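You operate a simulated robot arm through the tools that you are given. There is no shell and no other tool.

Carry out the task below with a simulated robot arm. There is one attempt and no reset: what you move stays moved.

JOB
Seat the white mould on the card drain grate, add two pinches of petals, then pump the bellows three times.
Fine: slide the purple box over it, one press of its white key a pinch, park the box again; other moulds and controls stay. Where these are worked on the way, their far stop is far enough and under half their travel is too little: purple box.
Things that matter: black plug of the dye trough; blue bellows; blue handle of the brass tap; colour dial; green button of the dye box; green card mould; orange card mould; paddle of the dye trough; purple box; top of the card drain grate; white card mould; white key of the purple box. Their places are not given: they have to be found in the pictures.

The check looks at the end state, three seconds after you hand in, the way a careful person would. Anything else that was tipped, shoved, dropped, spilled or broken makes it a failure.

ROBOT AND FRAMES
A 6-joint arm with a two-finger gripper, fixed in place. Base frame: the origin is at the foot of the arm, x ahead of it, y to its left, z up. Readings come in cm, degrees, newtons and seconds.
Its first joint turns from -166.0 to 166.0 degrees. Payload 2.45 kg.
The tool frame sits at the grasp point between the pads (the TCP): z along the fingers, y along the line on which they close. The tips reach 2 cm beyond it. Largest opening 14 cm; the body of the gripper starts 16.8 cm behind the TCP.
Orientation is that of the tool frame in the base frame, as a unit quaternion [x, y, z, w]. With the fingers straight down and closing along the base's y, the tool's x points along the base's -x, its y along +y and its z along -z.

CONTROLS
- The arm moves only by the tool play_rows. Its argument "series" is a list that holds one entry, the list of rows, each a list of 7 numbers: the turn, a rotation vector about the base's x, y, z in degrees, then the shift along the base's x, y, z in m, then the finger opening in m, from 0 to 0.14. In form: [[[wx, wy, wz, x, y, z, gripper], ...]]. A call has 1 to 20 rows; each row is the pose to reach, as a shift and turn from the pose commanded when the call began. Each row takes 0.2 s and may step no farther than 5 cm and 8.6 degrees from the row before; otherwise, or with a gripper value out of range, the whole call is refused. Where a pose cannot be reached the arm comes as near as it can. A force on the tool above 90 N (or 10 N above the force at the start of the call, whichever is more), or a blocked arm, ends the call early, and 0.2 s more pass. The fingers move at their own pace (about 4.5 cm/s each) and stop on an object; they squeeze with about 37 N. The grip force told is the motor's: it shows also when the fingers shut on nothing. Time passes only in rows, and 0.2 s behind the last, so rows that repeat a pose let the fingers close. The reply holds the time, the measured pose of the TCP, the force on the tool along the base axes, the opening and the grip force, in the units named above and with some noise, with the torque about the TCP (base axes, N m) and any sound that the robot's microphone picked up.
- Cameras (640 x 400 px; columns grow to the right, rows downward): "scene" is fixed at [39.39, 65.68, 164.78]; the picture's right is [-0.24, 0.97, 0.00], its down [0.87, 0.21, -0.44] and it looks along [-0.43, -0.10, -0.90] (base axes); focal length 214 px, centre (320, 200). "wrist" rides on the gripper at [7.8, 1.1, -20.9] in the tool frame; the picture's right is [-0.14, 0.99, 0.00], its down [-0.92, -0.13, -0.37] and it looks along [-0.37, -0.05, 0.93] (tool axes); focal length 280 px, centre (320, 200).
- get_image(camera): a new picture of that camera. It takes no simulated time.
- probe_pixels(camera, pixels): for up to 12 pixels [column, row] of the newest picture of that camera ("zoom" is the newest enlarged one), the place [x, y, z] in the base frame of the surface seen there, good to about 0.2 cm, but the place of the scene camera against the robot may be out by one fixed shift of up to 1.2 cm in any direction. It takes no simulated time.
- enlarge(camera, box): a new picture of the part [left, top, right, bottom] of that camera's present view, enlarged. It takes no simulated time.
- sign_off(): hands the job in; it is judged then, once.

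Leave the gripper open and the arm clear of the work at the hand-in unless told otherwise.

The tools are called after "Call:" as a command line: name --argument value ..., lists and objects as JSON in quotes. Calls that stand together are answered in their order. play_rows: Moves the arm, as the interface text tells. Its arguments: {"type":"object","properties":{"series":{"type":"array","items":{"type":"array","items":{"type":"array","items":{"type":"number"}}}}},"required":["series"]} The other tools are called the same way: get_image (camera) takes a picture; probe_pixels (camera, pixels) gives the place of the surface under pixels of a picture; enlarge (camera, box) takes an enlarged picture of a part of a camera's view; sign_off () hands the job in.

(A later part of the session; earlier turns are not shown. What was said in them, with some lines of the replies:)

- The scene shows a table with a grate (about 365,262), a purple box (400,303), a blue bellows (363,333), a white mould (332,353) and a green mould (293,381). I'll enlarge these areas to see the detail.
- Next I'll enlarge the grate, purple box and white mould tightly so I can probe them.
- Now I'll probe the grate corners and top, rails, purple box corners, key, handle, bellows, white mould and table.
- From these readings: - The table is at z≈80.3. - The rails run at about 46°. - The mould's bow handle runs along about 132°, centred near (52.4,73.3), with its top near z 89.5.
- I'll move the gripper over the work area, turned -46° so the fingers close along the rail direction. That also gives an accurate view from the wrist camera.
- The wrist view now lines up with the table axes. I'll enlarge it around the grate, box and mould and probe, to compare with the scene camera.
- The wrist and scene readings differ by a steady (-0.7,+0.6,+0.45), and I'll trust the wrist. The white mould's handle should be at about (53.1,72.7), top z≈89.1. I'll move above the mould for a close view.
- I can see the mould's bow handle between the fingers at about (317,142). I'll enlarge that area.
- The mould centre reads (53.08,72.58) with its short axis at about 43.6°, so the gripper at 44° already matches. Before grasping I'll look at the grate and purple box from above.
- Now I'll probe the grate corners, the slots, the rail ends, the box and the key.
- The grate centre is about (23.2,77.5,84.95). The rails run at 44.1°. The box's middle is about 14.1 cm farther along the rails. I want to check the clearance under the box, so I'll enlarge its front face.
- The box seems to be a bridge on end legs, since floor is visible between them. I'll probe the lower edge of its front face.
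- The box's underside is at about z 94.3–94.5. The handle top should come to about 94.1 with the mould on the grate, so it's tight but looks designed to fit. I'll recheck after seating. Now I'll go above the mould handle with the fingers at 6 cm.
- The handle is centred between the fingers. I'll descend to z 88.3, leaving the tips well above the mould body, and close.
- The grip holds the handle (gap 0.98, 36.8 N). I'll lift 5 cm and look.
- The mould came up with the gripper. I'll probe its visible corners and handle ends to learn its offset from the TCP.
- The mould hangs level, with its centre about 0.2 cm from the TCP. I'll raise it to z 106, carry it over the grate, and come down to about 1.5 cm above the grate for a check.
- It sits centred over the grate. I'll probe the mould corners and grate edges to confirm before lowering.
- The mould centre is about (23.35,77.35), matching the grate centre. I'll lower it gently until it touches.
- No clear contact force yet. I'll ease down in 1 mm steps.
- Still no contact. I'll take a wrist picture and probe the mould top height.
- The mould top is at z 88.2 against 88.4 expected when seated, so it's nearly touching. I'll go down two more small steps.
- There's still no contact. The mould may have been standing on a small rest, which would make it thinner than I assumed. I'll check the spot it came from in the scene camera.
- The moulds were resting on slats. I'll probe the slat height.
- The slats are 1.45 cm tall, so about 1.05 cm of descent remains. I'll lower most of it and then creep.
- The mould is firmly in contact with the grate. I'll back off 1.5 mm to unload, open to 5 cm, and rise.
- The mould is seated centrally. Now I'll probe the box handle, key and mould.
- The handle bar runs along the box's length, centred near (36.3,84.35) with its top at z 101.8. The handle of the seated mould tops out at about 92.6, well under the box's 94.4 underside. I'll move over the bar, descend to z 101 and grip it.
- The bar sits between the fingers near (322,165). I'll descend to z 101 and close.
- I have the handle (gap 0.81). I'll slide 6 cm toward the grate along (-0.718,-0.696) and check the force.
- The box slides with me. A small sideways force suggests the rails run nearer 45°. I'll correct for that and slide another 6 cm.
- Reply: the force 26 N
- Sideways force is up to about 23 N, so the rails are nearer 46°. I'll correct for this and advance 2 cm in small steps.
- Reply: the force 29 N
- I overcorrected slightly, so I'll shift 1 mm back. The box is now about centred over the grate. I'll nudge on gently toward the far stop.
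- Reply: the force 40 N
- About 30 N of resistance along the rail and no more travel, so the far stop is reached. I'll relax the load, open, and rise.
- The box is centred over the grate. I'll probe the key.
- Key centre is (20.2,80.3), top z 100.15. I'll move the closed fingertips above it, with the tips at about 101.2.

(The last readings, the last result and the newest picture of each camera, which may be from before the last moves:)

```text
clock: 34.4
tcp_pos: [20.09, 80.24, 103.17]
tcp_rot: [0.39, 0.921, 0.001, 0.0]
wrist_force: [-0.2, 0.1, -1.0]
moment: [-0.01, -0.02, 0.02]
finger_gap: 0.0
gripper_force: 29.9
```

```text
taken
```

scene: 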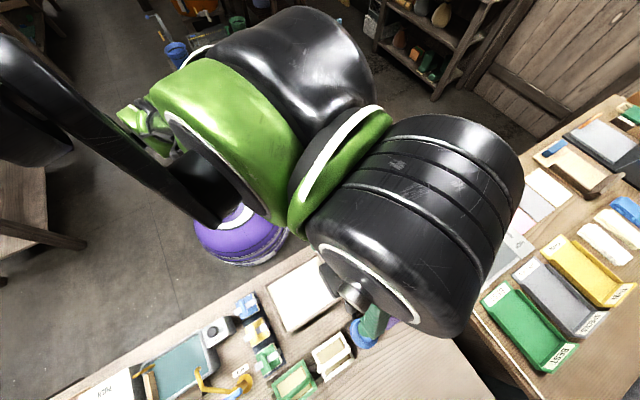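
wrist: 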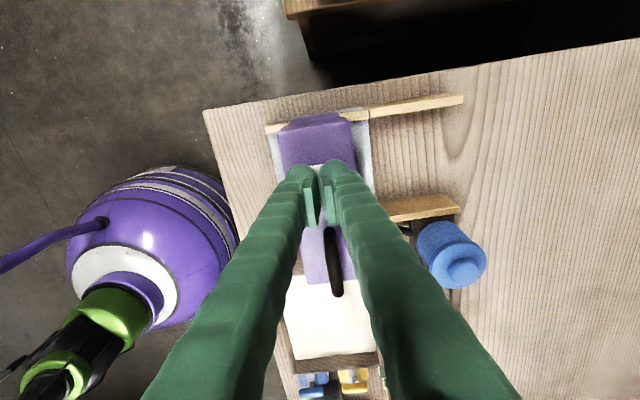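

The tips are over the key. I'll press down slowly, watching force.

Call:
play_rows --series '[[[0, 0, 0, 0, 0, -0.005, 0.0], [0, 0, 0, 0, 0, -0.009, 0.0], [0, 0, 0, 0, 0, -0.012, 0.0], [0, 0, 0, 0, 0, -0.014, 0.0]]]'

```text
clock: 35.4
tcp_pos: [20.15, 80.13, 101.94]
tcp_rot: [0.391, 0.92, 0.0, 0.0]
wrist_force: [1.0, 0.2, 2.6]
moment: [0.02, -0.01, -0.03]
finger_gap: 0.61
gripper_force: 29.6
```

Contact has begun (2.6 N), but the finger gap reads 0.61, which is odd. I'll look before pressing on.

Call:
enlarge --camera "wrist" --box '[250, 100, 390, 260]'

```text
2.50 times, centred on (320, 180) of wrist
```

zoom: 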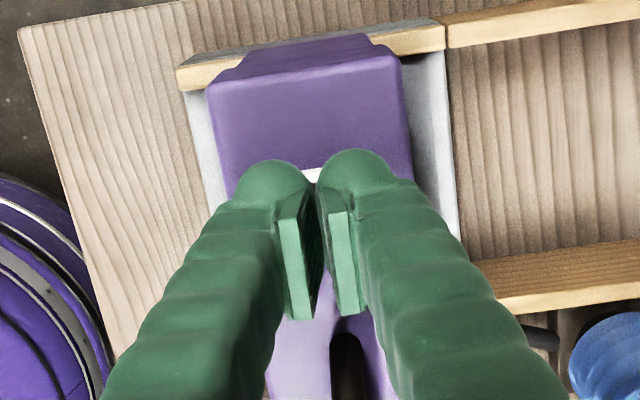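

The tips rest on the key and have splayed slightly. I'll keep pressing in 1–2 mm steps.

Call:
play_rows --series '[[[0, 0, 0, 0, 0, -0.002, 0.0], [0, 0, 0, 0, 0, -0.002, 0.0]]]'

Call:
play_rows --series '[[[0, 0, 0, 0, 0, -0.002, 0.0], [0, 0, 0, 0, 0, -0.002, 0.0]]]'

```text
clock: 36.0
tcp_pos: [20.08, 80.28, 101.52]
tcp_rot: [0.391, 0.92, 0.0, 0.0]
wrist_force: [0.3, -0.7, 2.8]
moment: [-0.02, 0.0, 0.02]
finger_gap: 0.62
gripper_force: 29.5
heard: click
```

```text
clock: 36.6
tcp_pos: [20.0, 80.23, 101.34]
tcp_rot: [0.391, 0.921, 0.0, 0.0]
wrist_force: [0.0, -2.1, 3.9]
moment: [-0.03, 0.0, 0.02]
finger_gap: 0.62
gripper_force: 29.4
```

A click: that's the first pinch. I'll release the key fully and wait a moment.

Call:
play_rows --series '[[[0, 0, 0, 0, 0, 0.006, 0.0], [0, 0, 0, 0, 0, 0.012, 0.0], [0, 0, 0, 0, 0, 0.018, 0.0], [0, 0, 0, 0, 0, 0.018, 0.0], [0, 0, 0, 0, 0, 0.018, 0.0], [0, 0, 0, 0, 0, 0.018, 0.0]]]'

Call:
enlarge --camera "wrist" --box '[220, 80, 420, 280]'

```text
clock: 38.0
tcp_pos: [20.11, 80.26, 103.2]
tcp_rot: [0.391, 0.92, 0.0, 0.0]
wrist_force: [-0.5, 0.9, -0.6]
moment: [-0.02, -0.02, 0.01]
finger_gap: 0.01
gripper_force: 29.1
```

```text
2.00 times, centred on (320, 180) of wrist
```

zoom: 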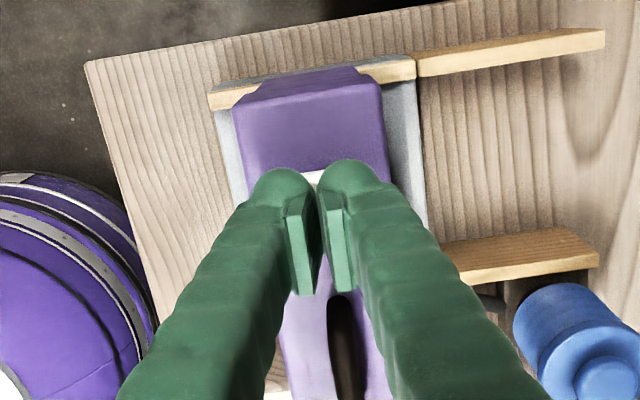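

The key is released. Second press: the same stroke in one slow call, then back up.

Call:
play_rows --series '[[[0, 0, 0, 0, 0, -0.006, 0.0], [0, 0, 0, 0, 0, -0.01, 0.0], [0, 0, 0, 0, 0, -0.013, 0.0], [0, 0, 0, 0, 0, -0.0155, 0.0], [0, 0, 0, 0, 0, -0.018, 0.0], [0, 0, 0, 0, 0, -0.018, 0.0]]]'

```text
clock: 39.4
tcp_pos: [20.19, 80.26, 101.39]
tcp_rot: [0.391, 0.92, -0.001, 0.0]
wrist_force: [-0.5, 1.1, 3.7]
moment: [0.01, 0.01, 0.01]
finger_gap: 0.61
gripper_force: 29.5
heard: click
```

A second click. I'll release and rise clear, then go back above the box handle. The handle centre is near (26.25,74.15).

Call:
play_rows --series '[[[0, 0, 0, 0, 0, 0.008, 0.0], [0, 0, 0, 0, 0, 0.018, 0.0], [0, 0, 0, 0, 0, 0.05, 0.0], [0, 0, 0, 0, 0, 0.085, 0.02], [0, 0, 0, 0.03, -0.031, 0.085, 0.04], [0, 0, 0, 0.061, -0.062, 0.085, 0.04], [0, 0, 0, 0.061, -0.062, 0.06, 0.04], [0, 0, 0, 0.061, -0.062, 0.055, 0.04], [0, 0, 0, 0.061, -0.062, 0.055, 0.04]]]'

Call:
get_image --camera "wrist"

Call:
get_image --camera "scene"

```text
clock: 41.4
tcp_pos: [26.16, 74.08, 106.94]
tcp_rot: [0.391, 0.92, 0.0, 0.001]
wrist_force: [-0.6, 0.3, -1.1]
moment: [0.0, 0.04, -0.01]
finger_gap: 3.97
gripper_force: 0.0
```

```text
taken
```

wrist: 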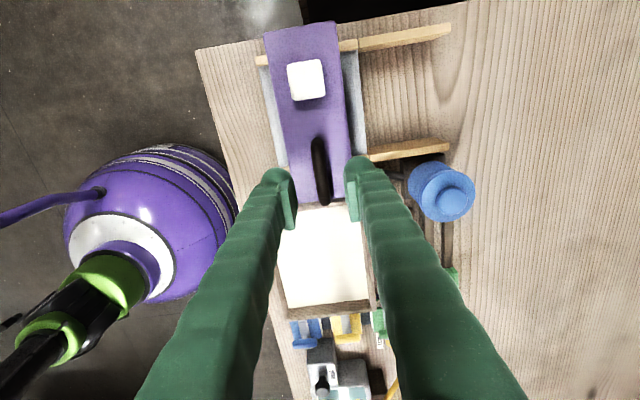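

```text
taken
```

scene: 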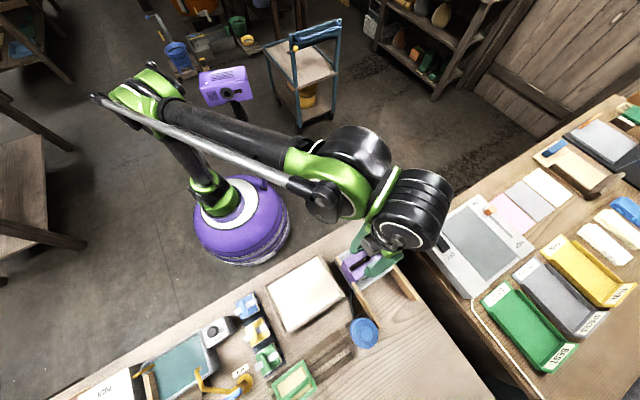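

The bar is centred between the fingers at about (320,170). I'll descend and grip it.

Call:
play_rows --series '[[[0, 0, 0, 0, 0, -0.025, 0.04], [0, 0, 0, 0, 0, -0.045, 0.04], [0, 0, 0, 0, 0, -0.06, 0.04], [0, 0, 0, 0, 0, -0.06, 0.04], [0, 0, 0, 0, 0, -0.06, 0.02], [0, 0, 0, 0, 0, -0.06, 0.0], [0, 0, 0, 0, 0, -0.06, 0.0], [0, 0, 0, 0, 0, -0.06, 0.0]]]'

```text
clock: 43.2
tcp_pos: [26.35, 74.13, 100.91]
tcp_rot: [0.39, 0.921, 0.001, 0.0]
wrist_force: [11.4, 15.5, 6.7]
moment: [-0.02, 0.08, 1.17]
finger_gap: 0.8
gripper_force: 35.5
```

Gripped. I'll slide back toward the park end, 6 cm first.

Call:
play_rows --series '[[[0, 0, 0, 0.0071, 0.0072, 0, 0.0], [0, 0, 0, 0.0142, 0.0143, 0, 0.0], [0, 0, 0, 0.0212, 0.0215, 0, 0.0], [0, 0, 0, 0.0283, 0.0287, 0, 0.0], [0, 0, 0, 0.0354, 0.0358, 0, 0.0], [0, 0, 0, 0.0425, 0.043, 0, 0.0], [0, 0, 0, 0.0425, 0.043, 0, 0.0]]]'

```text
clock: 44.8
tcp_pos: [30.62, 78.16, 100.97]
tcp_rot: [0.391, 0.92, 0.0, 0.0]
wrist_force: [2.0, 1.9, 16.2]
moment: [-0.13, -0.12, 1.22]
finger_gap: 0.81
gripper_force: 36.1
```

Low side force now. I'll slide another 6 cm.

Call:
play_rows --series '[[[0, 0, 0, 0.0071, 0.0072, 0, 0.0], [0, 0, 0, 0.0142, 0.0143, 0, 0.0], [0, 0, 0, 0.0212, 0.0215, 0, 0.0], [0, 0, 0, 0.0283, 0.0287, 0, 0.0], [0, 0, 0, 0.0354, 0.0358, 0, 0.0], [0, 0, 0, 0.0425, 0.043, 0, 0.0], [0, 0, 0, 0.0425, 0.043, 0, 0.0]]]'

```text
clock: 46.4
tcp_pos: [34.92, 82.69, 100.93]
tcp_rot: [0.392, 0.92, 0.0, 0.0]
wrist_force: [9.3, -10.3, -15.6]
moment: [-0.09, -0.11, 1.22]
finger_gap: 0.79
gripper_force: 35.1
```

About 2 cm remain. I'll creep to the park stop.

Call:
play_rows --series '[[[0, 0, 0, 0.0058, 0.005, 0, 0.0], [0, 0, 0, 0.0108, 0.01, 0, 0.0], [0, 0, 0, 0.0158, 0.0152, 0, 0.0], [0, 0, 0, 0.0158, 0.0152, 0, 0.0]]]'

```text
clock: 47.4
tcp_pos: [36.29, 84.31, 101.02]
tcp_rot: [0.391, 0.92, 0.0, 0.0]
wrist_force: [9.7, -8.8, -15.9]
moment: [-0.04, 0.06, 1.13]
finger_gap: 0.84
gripper_force: 36.4
```

Call:
play_rows --series '[[[0, 0, 0, 0.0014, 0.0014, 0, 0.0], [0, 0, 0, 0.0021, 0.0021, 0, 0.0], [0, 0, 0, 0.0021, 0.0021, 0, 0.0]]]'

```text
clock: 48.2
tcp_pos: [36.43, 84.36, 100.9]
tcp_rot: [0.39, 0.921, 0.0, 0.0]
wrist_force: [-3.9, -26.5, -33.4]
moment: [-0.03, -0.15, 1.17]
finger_gap: 0.83
gripper_force: 35.5
```

There's now resistance along the rail, so the park stop is reached. I'll relax, open and rise.

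Call:
play_rows --series '[[[0, 0, 0, -0.001, -0.0016, -0.001, 0.0], [0, 0, 0, -0.001, -0.0016, -0.001, 0.0], [0, 0, 0, -0.001, -0.0016, -0.001, 0.02], [0, 0, 0, -0.001, -0.0016, -0.001, 0.04], [0, 0, 0, -0.001, -0.0016, -0.001, 0.04], [0, 0, 0, -0.001, -0.0016, 0.03, 0.04], [0, 0, 0, -0.001, -0.0016, 0.07, 0.04], [0, 0, 0, -0.03, -0.03, 0.1, 0.04], [0, 0, 0, -0.06, -0.06, 0.12, 0.04], [0, 0, 0, -0.09, -0.06, 0.12, 0.04], [0, 0, 0, -0.09, -0.06, 0.12, 0.04]]]'

Call:
get_image --camera "wrist"

Call:
enlarge --camera "wrist" --box '[230, 20, 480, 200]'

```text
refused: row 8 steps farther than a row can; nothing moved
```

```text
taken
```

wrist: 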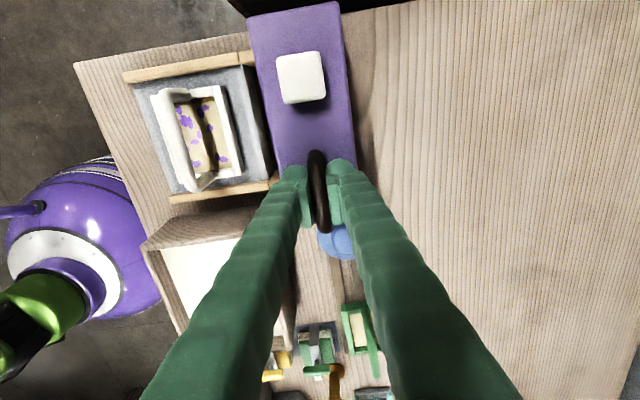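

```text
2.22 times, centred on (355, 110) of wrist
```

zoom: 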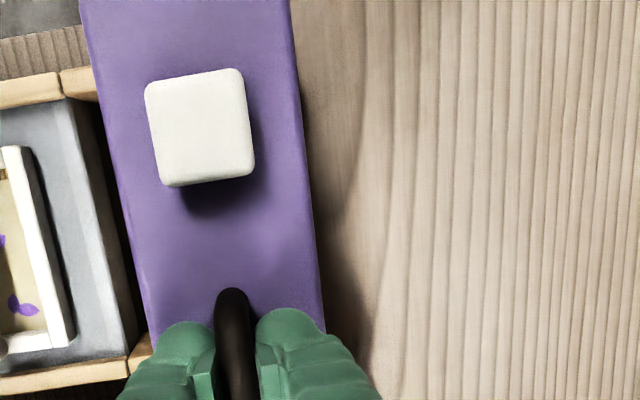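

Petals are visible in the mould and the box is parked. One row stepped too far, so I'll repeat with smaller steps to relax, open and rise.

Call:
play_rows --series '[[[0, 0, 0, -0.001, -0.0016, -0.001, 0.0], [0, 0, 0, -0.001, -0.0016, -0.001, 0.0], [0, 0, 0, -0.001, -0.0016, -0.001, 0.02], [0, 0, 0, -0.001, -0.0016, -0.001, 0.04], [0, 0, 0, -0.001, -0.0016, -0.001, 0.04], [0, 0, 0, -0.001, -0.0016, 0.03, 0.04], [0, 0, 0, -0.001, -0.0016, 0.07, 0.04], [0, 0, 0, -0.001, -0.0016, 0.1, 0.04], [0, 0, 0, -0.03, -0.03, 0.11, 0.04], [0, 0, 0, -0.06, -0.06, 0.12, 0.03], [0, 0, 0, -0.09, -0.06, 0.12, 0.01], [0, 0, 0, -0.09, -0.06, 0.12, 0.0], [0, 0, 0, -0.09, -0.06, 0.12, 0.0]]]'

Call:
get_image --camera "wrist"

Call:
enlarge --camera "wrist" --box '[230, 20, 480, 200]'

```text
clock: 51.0
tcp_pos: [27.43, 78.61, 112.87]
tcp_rot: [0.391, 0.92, 0.0, 0.0]
wrist_force: [0.4, 1.3, 0.5]
moment: [-0.01, -0.02, -0.02]
finger_gap: 0.0
gripper_force: 29.6
```

```text
taken
```

wrist: 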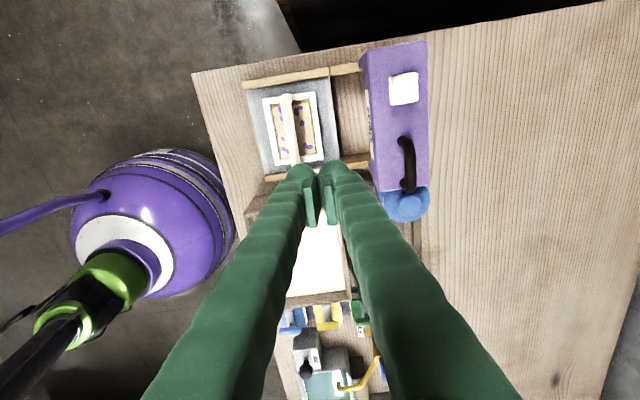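

```text
2.22 times, centred on (355, 110) of wrist
```

zoom: 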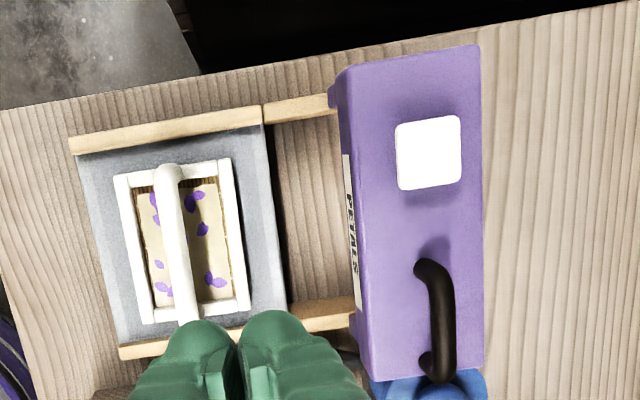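

Petals are in the mould. I'll check that the key position matches the original (30.3,90.5).

Call:
probe_pixels --camera "zoom" --pixels '[[430, 153], [400, 128], [458, 120], [402, 186], [460, 180], [430, 385]]'

```text
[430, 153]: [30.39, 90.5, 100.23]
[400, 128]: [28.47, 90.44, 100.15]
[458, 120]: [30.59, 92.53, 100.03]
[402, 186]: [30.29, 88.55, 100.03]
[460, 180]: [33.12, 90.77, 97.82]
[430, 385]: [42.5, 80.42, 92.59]
```

The box is parked exactly where it started. Next I'll move above the bellows, near (43.7,79.4), with closed fingers to view it.

Call:
play_rows --series '[[[0, 0, 0, 0.04, 0.002, -0.005, 0.0], [0, 0, 0, 0.08, 0.005, -0.01, 0.0], [0, 0, 0, 0.12, 0.007, -0.015, 0.0], [0, 0, 0, 0.161, 0.0097, -0.02, 0.0], [0, 0, 0, 0.161, 0.0097, -0.02, 0.0]]]'

Call:
enlarge --camera "wrist" --box '[220, 60, 420, 220]'

Call:
enlarge --camera "scene" --box '[300, 220, 440, 400]'

```text
clock: 52.2
tcp_pos: [43.64, 79.63, 111.27]
tcp_rot: [0.39, 0.921, -0.001, 0.001]
wrist_force: [0.0, 0.0, -0.5]
moment: [0.0, -0.03, 0.0]
finger_gap: 0.0
gripper_force: 29.1
```

```text
2.50 times, centred on (320, 140) of wrist
```

zoom: 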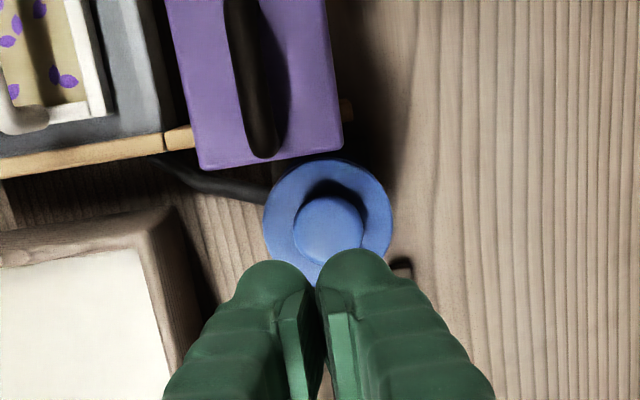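

```text
2.22 times, centred on (370, 310) of scene
```

zoom: 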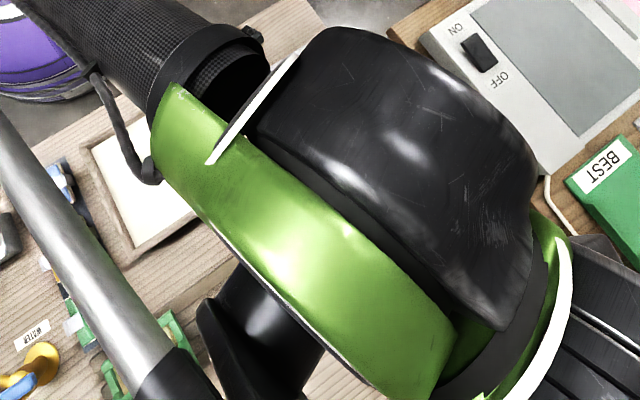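

I'll probe the bellows' knob and rim in the wrist view.

Call:
enlarge --camera "wrist" --box '[220, 60, 420, 220]'

Call:
probe_pixels --camera "zoom" --pixels '[[328, 228], [300, 228], [358, 228], [328, 203], [328, 250], [270, 215], [386, 215], [330, 165], [318, 272]]'

```text
2.50 times, centred on (320, 140) of wrist
```

zoom: 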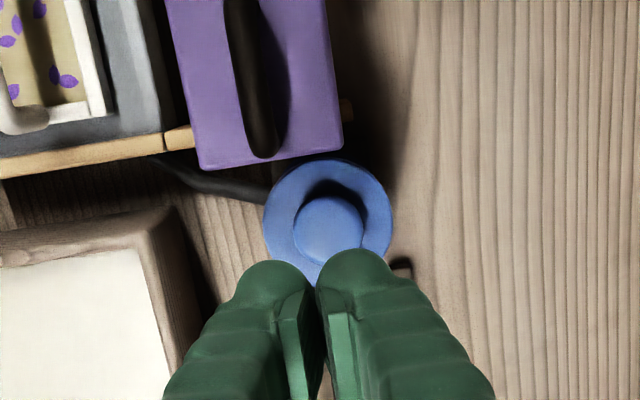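

```text
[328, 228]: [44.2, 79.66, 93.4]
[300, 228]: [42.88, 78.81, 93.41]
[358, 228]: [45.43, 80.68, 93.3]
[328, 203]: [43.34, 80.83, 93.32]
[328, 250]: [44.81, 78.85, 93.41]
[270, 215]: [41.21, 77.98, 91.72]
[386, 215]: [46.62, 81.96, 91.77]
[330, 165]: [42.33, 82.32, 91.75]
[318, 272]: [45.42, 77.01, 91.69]
```

The knob centre is about (44.1,79.65), top z 93.4. I'll come down to about 1 cm above it.

Call:
play_rows --series '[[[0, 0, 0, 0.004, 0.0025, -0.04, 0.0], [0, 0, 0, 0.004, 0.0025, -0.08, 0.0], [0, 0, 0, 0.004, 0.0025, -0.12, 0.0], [0, 0, 0, 0.004, 0.0025, -0.144, 0.0], [0, 0, 0, 0.004, 0.0025, -0.144, 0.0]]]'

Call:
get_image --camera "wrist"

```text
clock: 53.4
tcp_pos: [44.06, 79.94, 96.59]
tcp_rot: [0.391, 0.92, 0.0, 0.0]
wrist_force: [-0.5, 0.6, 0.4]
moment: [-0.02, -0.02, -0.01]
finger_gap: 0.0
gripper_force: 29.6
```

```text
taken
```

wrist: 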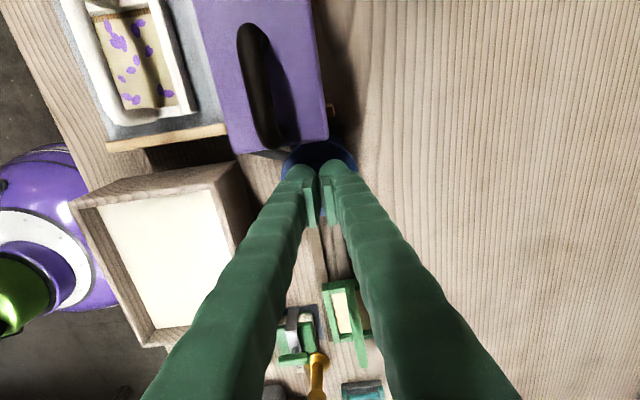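

I'll press down slowly, reading force as I go.

Call:
play_rows --series '[[[0, 0, 0, 0, 0, -0.006, 0.0], [0, 0, 0, 0, 0, -0.011, 0.0], [0, 0, 0, 0, 0, -0.016, 0.0], [0, 0, 0, 0, 0, -0.021, 0.0]]]'

Call:
play_rows --series '[[[0, 0, 0, 0, 0, -0.004, 0.0], [0, 0, 0, 0, 0, -0.004, 0.0]]]'

Call:
play_rows --series '[[[0, 0, 0, 0, 0, -0.004, 0.0], [0, 0, 0, 0, 0, -0.004, 0.0]]]'

```text
clock: 54.4
tcp_pos: [44.06, 79.69, 94.42]
tcp_rot: [0.39, 0.921, 0.001, 0.0]
wrist_force: [1.1, -0.8, 3.9]
moment: [-0.04, 0.0, -0.02]
finger_gap: 0.6
gripper_force: 29.1
heard: click
```

```text
clock: 55.0
tcp_pos: [44.15, 79.68, 94.03]
tcp_rot: [0.391, 0.92, 0.001, 0.001]
wrist_force: [2.3, 0.8, 6.2]
moment: [-0.02, -0.06, 0.03]
finger_gap: 0.6
gripper_force: 29.1
```

```text
clock: 55.6
tcp_pos: [43.99, 79.59, 93.63]
tcp_rot: [0.39, 0.921, 0.002, 0.0]
wrist_force: [6.7, 4.5, 28.2]
moment: [0.03, -0.19, 0.04]
finger_gap: 0.6
gripper_force: 30.2
```

A click came early in the stroke, and the bottom stop is near z 93.7. That's pump one. I'll release fully and let it rebound.

Call:
play_rows --series '[[[0, 0, 0, 0, 0, 0.008, 0.0], [0, 0, 0, 0, 0, 0.018, 0.0], [0, 0, 0, 0, 0, 0.029, 0.0], [0, 0, 0, 0, 0, 0.029, 0.0], [0, 0, 0, 0, 0, 0.029, 0.0], [0, 0, 0, 0, 0, 0.029, 0.0]]]'

Call:
enlarge --camera "wrist" --box '[220, 60, 420, 220]'

```text
clock: 57.0
tcp_pos: [44.02, 79.68, 96.47]
tcp_rot: [0.391, 0.92, 0.001, 0.001]
wrist_force: [-0.3, 0.4, -0.1]
moment: [0.01, 0.0, 0.05]
finger_gap: 0.0
gripper_force: 29.5
```

```text
2.50 times, centred on (320, 140) of wrist
```

zoom: 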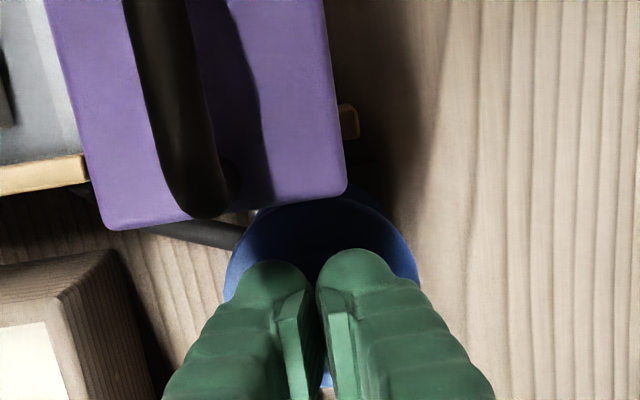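

Check that the rim has sprung back to z≈91.7 before pump two.

Call:
probe_pixels --camera "zoom" --pixels '[[330, 220], [250, 260], [395, 250], [325, 375]]'

```text
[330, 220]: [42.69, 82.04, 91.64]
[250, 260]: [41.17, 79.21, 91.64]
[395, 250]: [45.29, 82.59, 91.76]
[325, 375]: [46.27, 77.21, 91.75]
```

The bellows is fully back up. Pump two uses the same stroke, to about 0.2 cm short of the hard stop.

Call:
play_rows --series '[[[0, 0, 0, 0, 0, -0.006, 0.0], [0, 0, 0, 0, 0, -0.011, 0.0], [0, 0, 0, 0, 0, -0.016, 0.0], [0, 0, 0, 0, 0, -0.021, 0.0], [0, 0, 0, 0, 0, -0.025, 0.0], [0, 0, 0, 0, 0, -0.028, 0.0], [0, 0, 0, 0, 0, -0.028, 0.0]]]'

Call:
play_rows --series '[[[0, 0, 0, 0, 0, 0.008, 0.0], [0, 0, 0, 0, 0, 0.018, 0.0], [0, 0, 0, 0, 0, 0.028, 0.0], [0, 0, 0, 0, 0, 0.028, 0.0], [0, 0, 0, 0, 0, 0.028, 0.0], [0, 0, 0, 0, 0, 0.028, 0.0]]]'

```text
clock: 58.6
tcp_pos: [44.19, 79.59, 93.82]
tcp_rot: [0.391, 0.92, 0.001, 0.0]
wrist_force: [4.6, 2.4, 13.7]
moment: [0.02, -0.11, 0.01]
finger_gap: 0.59
gripper_force: 29.5
heard: click
```

```text
clock: 60.0
tcp_pos: [43.99, 79.6, 96.44]
tcp_rot: [0.391, 0.92, 0.0, 0.0]
wrist_force: [-0.3, -0.4, -0.2]
moment: [-0.03, -0.03, 0.01]
finger_gap: 0.0
gripper_force: 29.7
```

Pump two clicked and was released. Pump three.

Call:
play_rows --series '[[[0, 0, 0, 0, 0, -0.006, 0.0], [0, 0, 0, 0, 0, -0.011, 0.0], [0, 0, 0, 0, 0, -0.016, 0.0], [0, 0, 0, 0, 0, -0.021, 0.0], [0, 0, 0, 0, 0, -0.025, 0.0], [0, 0, 0, 0, 0, -0.028, 0.0], [0, 0, 0, 0, 0, -0.028, 0.0]]]'

Call:
play_rows --series '[[[0, 0, 0, 0, 0, 0.008, 0.0], [0, 0, 0, 0, 0, 0.018, 0.0], [0, 0, 0, 0, 0, 0.028, 0.0], [0, 0, 0, 0, 0, 0.06, 0.0], [0, 0, 0, 0, 0, 0.1, 0.0], [0, 0, 0, 0, 0, 0.14, 0.0], [0, 0, 0, 0, 0, 0.18, 0.0], [0, 0, 0, 0, 0, 0.2, 0.02], [0, 0, 0, -0.04, -0.02, 0.22, 0.04], [0, 0, 0, -0.08, -0.04, 0.23, 0.06], [0, 0, 0, -0.12, -0.06, 0.24, 0.08], [0, 0, 0, -0.16, -0.08, 0.25, 0.08], [0, 0, 0, -0.16, -0.08, 0.25, 0.08]]]'

Call:
get_image --camera "wrist"

Call:
get_image --camera "scene"

```text
clock: 61.6
tcp_pos: [44.04, 79.69, 93.67]
tcp_rot: [0.391, 0.92, 0.0, 0.0]
wrist_force: [2.4, 5.7, 15.5]
moment: [0.07, -0.07, 0.0]
finger_gap: 0.6
gripper_force: 29.6
heard: click
```

```text
clock: 64.4
tcp_pos: [28.06, 71.47, 118.42]
tcp_rot: [0.391, 0.92, -0.001, 0.001]
wrist_force: [-0.1, 0.2, -0.3]
moment: [0.01, -0.01, 0.0]
finger_gap: 7.98
gripper_force: 0.1
```

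```text
taken
```

wrist: 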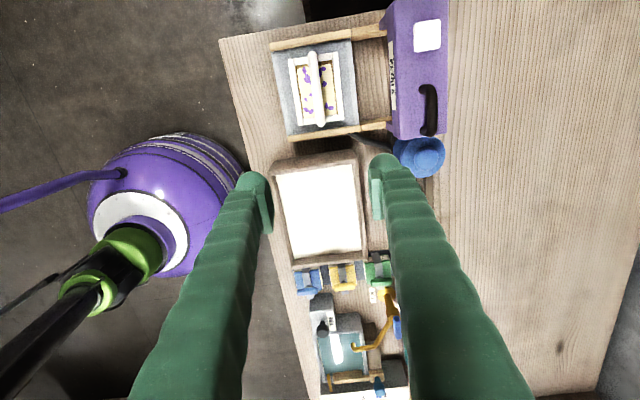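

```text
taken
```

scene: 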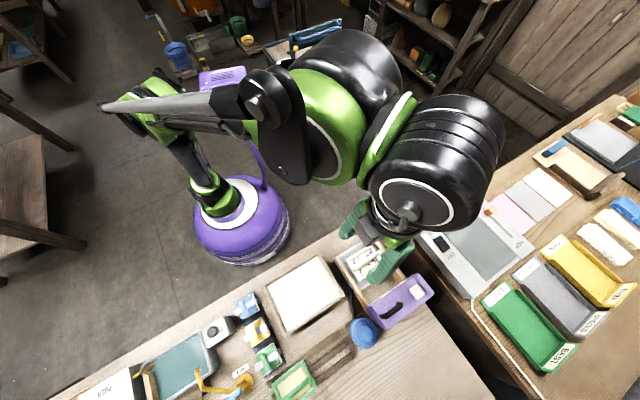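

All three pumps clicked. Now I'll retreat the arm to about its start pose, fully open, for a final check.

Call:
play_rows --series '[[[0, 0, 5.75, -0.026, -0.0135, 0.012, 0.1], [0, 0, 11.5, -0.052, -0.027, 0.024, 0.12], [0, 0, 17.25, -0.078, -0.04, 0.036, 0.14], [0, 0, 23, -0.104, -0.054, 0.048, 0.14], [0, 0, 28.75, -0.13, -0.067, 0.056, 0.14], [0, 0, 34.5, -0.156, -0.08, 0.064, 0.14], [0, 0, 40.25, -0.182, -0.094, 0.07, 0.14], [0, 0, 46, -0.21, -0.108, 0.076, 0.14], [0, 0, 46, -0.21, -0.108, 0.076, 0.14]]]'

Call:
get_image --camera "scene"

Call:
enlarge --camera "scene" --box '[260, 220, 460, 400]'

Call:
enlarge --camera "scene" --box '[60, 270, 320, 400]'

```text
clock: 66.4
tcp_pos: [6.98, 60.64, 126.6]
tcp_rot: [-0.001, 1.0, 0.0, 0.0]
wrist_force: [0.2, 0.8, 0.3]
moment: [0.03, 0.01, 0.02]
finger_gap: 13.99
gripper_force: 0.1
```

```text
taken
```

scene: 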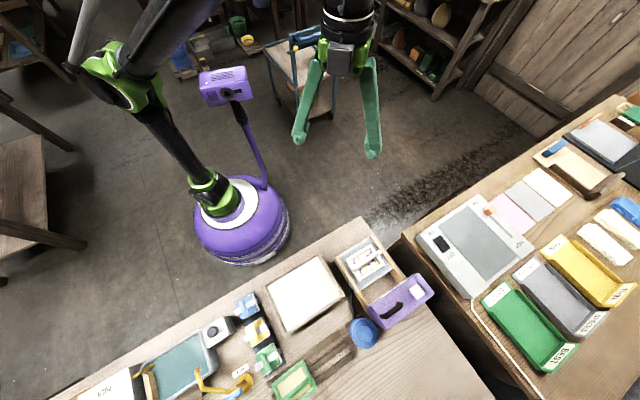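

```text
2.22 times, centred on (360, 310) of scene
```

zoom: 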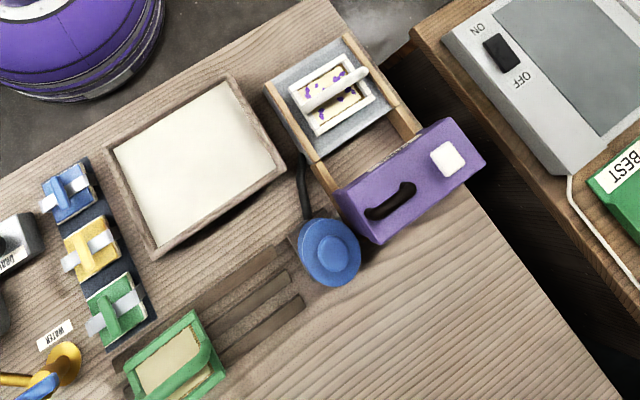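

```text
2.46 times, centred on (190, 335) of scene
```

zoom: 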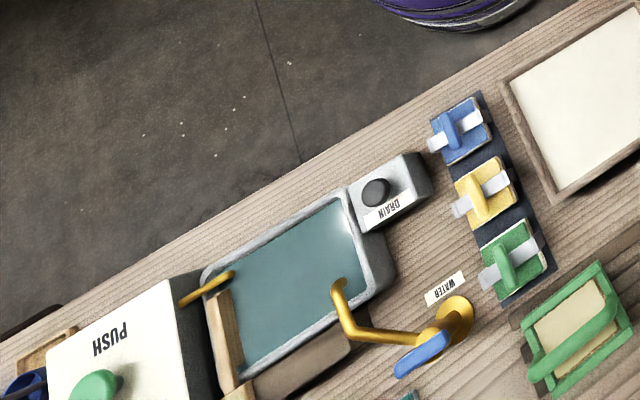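

The white mould is on the grate with petals in it, the purple box is parked, and the bellows has been pumped three times. Nothing else visible has moved, and the arm is clear and open. I'm handing in.

Call:
sign_off

```text
The job is handed in.
```

I finished the job and handed it in; I haven't seen the result of the check.

- **Mould:** the white mould is seated on the card drain grate, centred to within about 2 mm.
- **Petals:** I slid the purple box over the mould to its far stop and pressed the white key twice. Each press gave one click, and petals are visible in the mould.
- **Box:** it's parked again, with its key back at the starting position to within about 2 mm.
- **Bellows:** I pumped it three times, one click each. I lifted clear after each press; I checked that it sprang back fully only after the first.

In the last pictures, the green mould, tap, plug and colour tray look the same as at the start. The other moulds and controls were not touched. The arm ended near its start pose with the gripper open.
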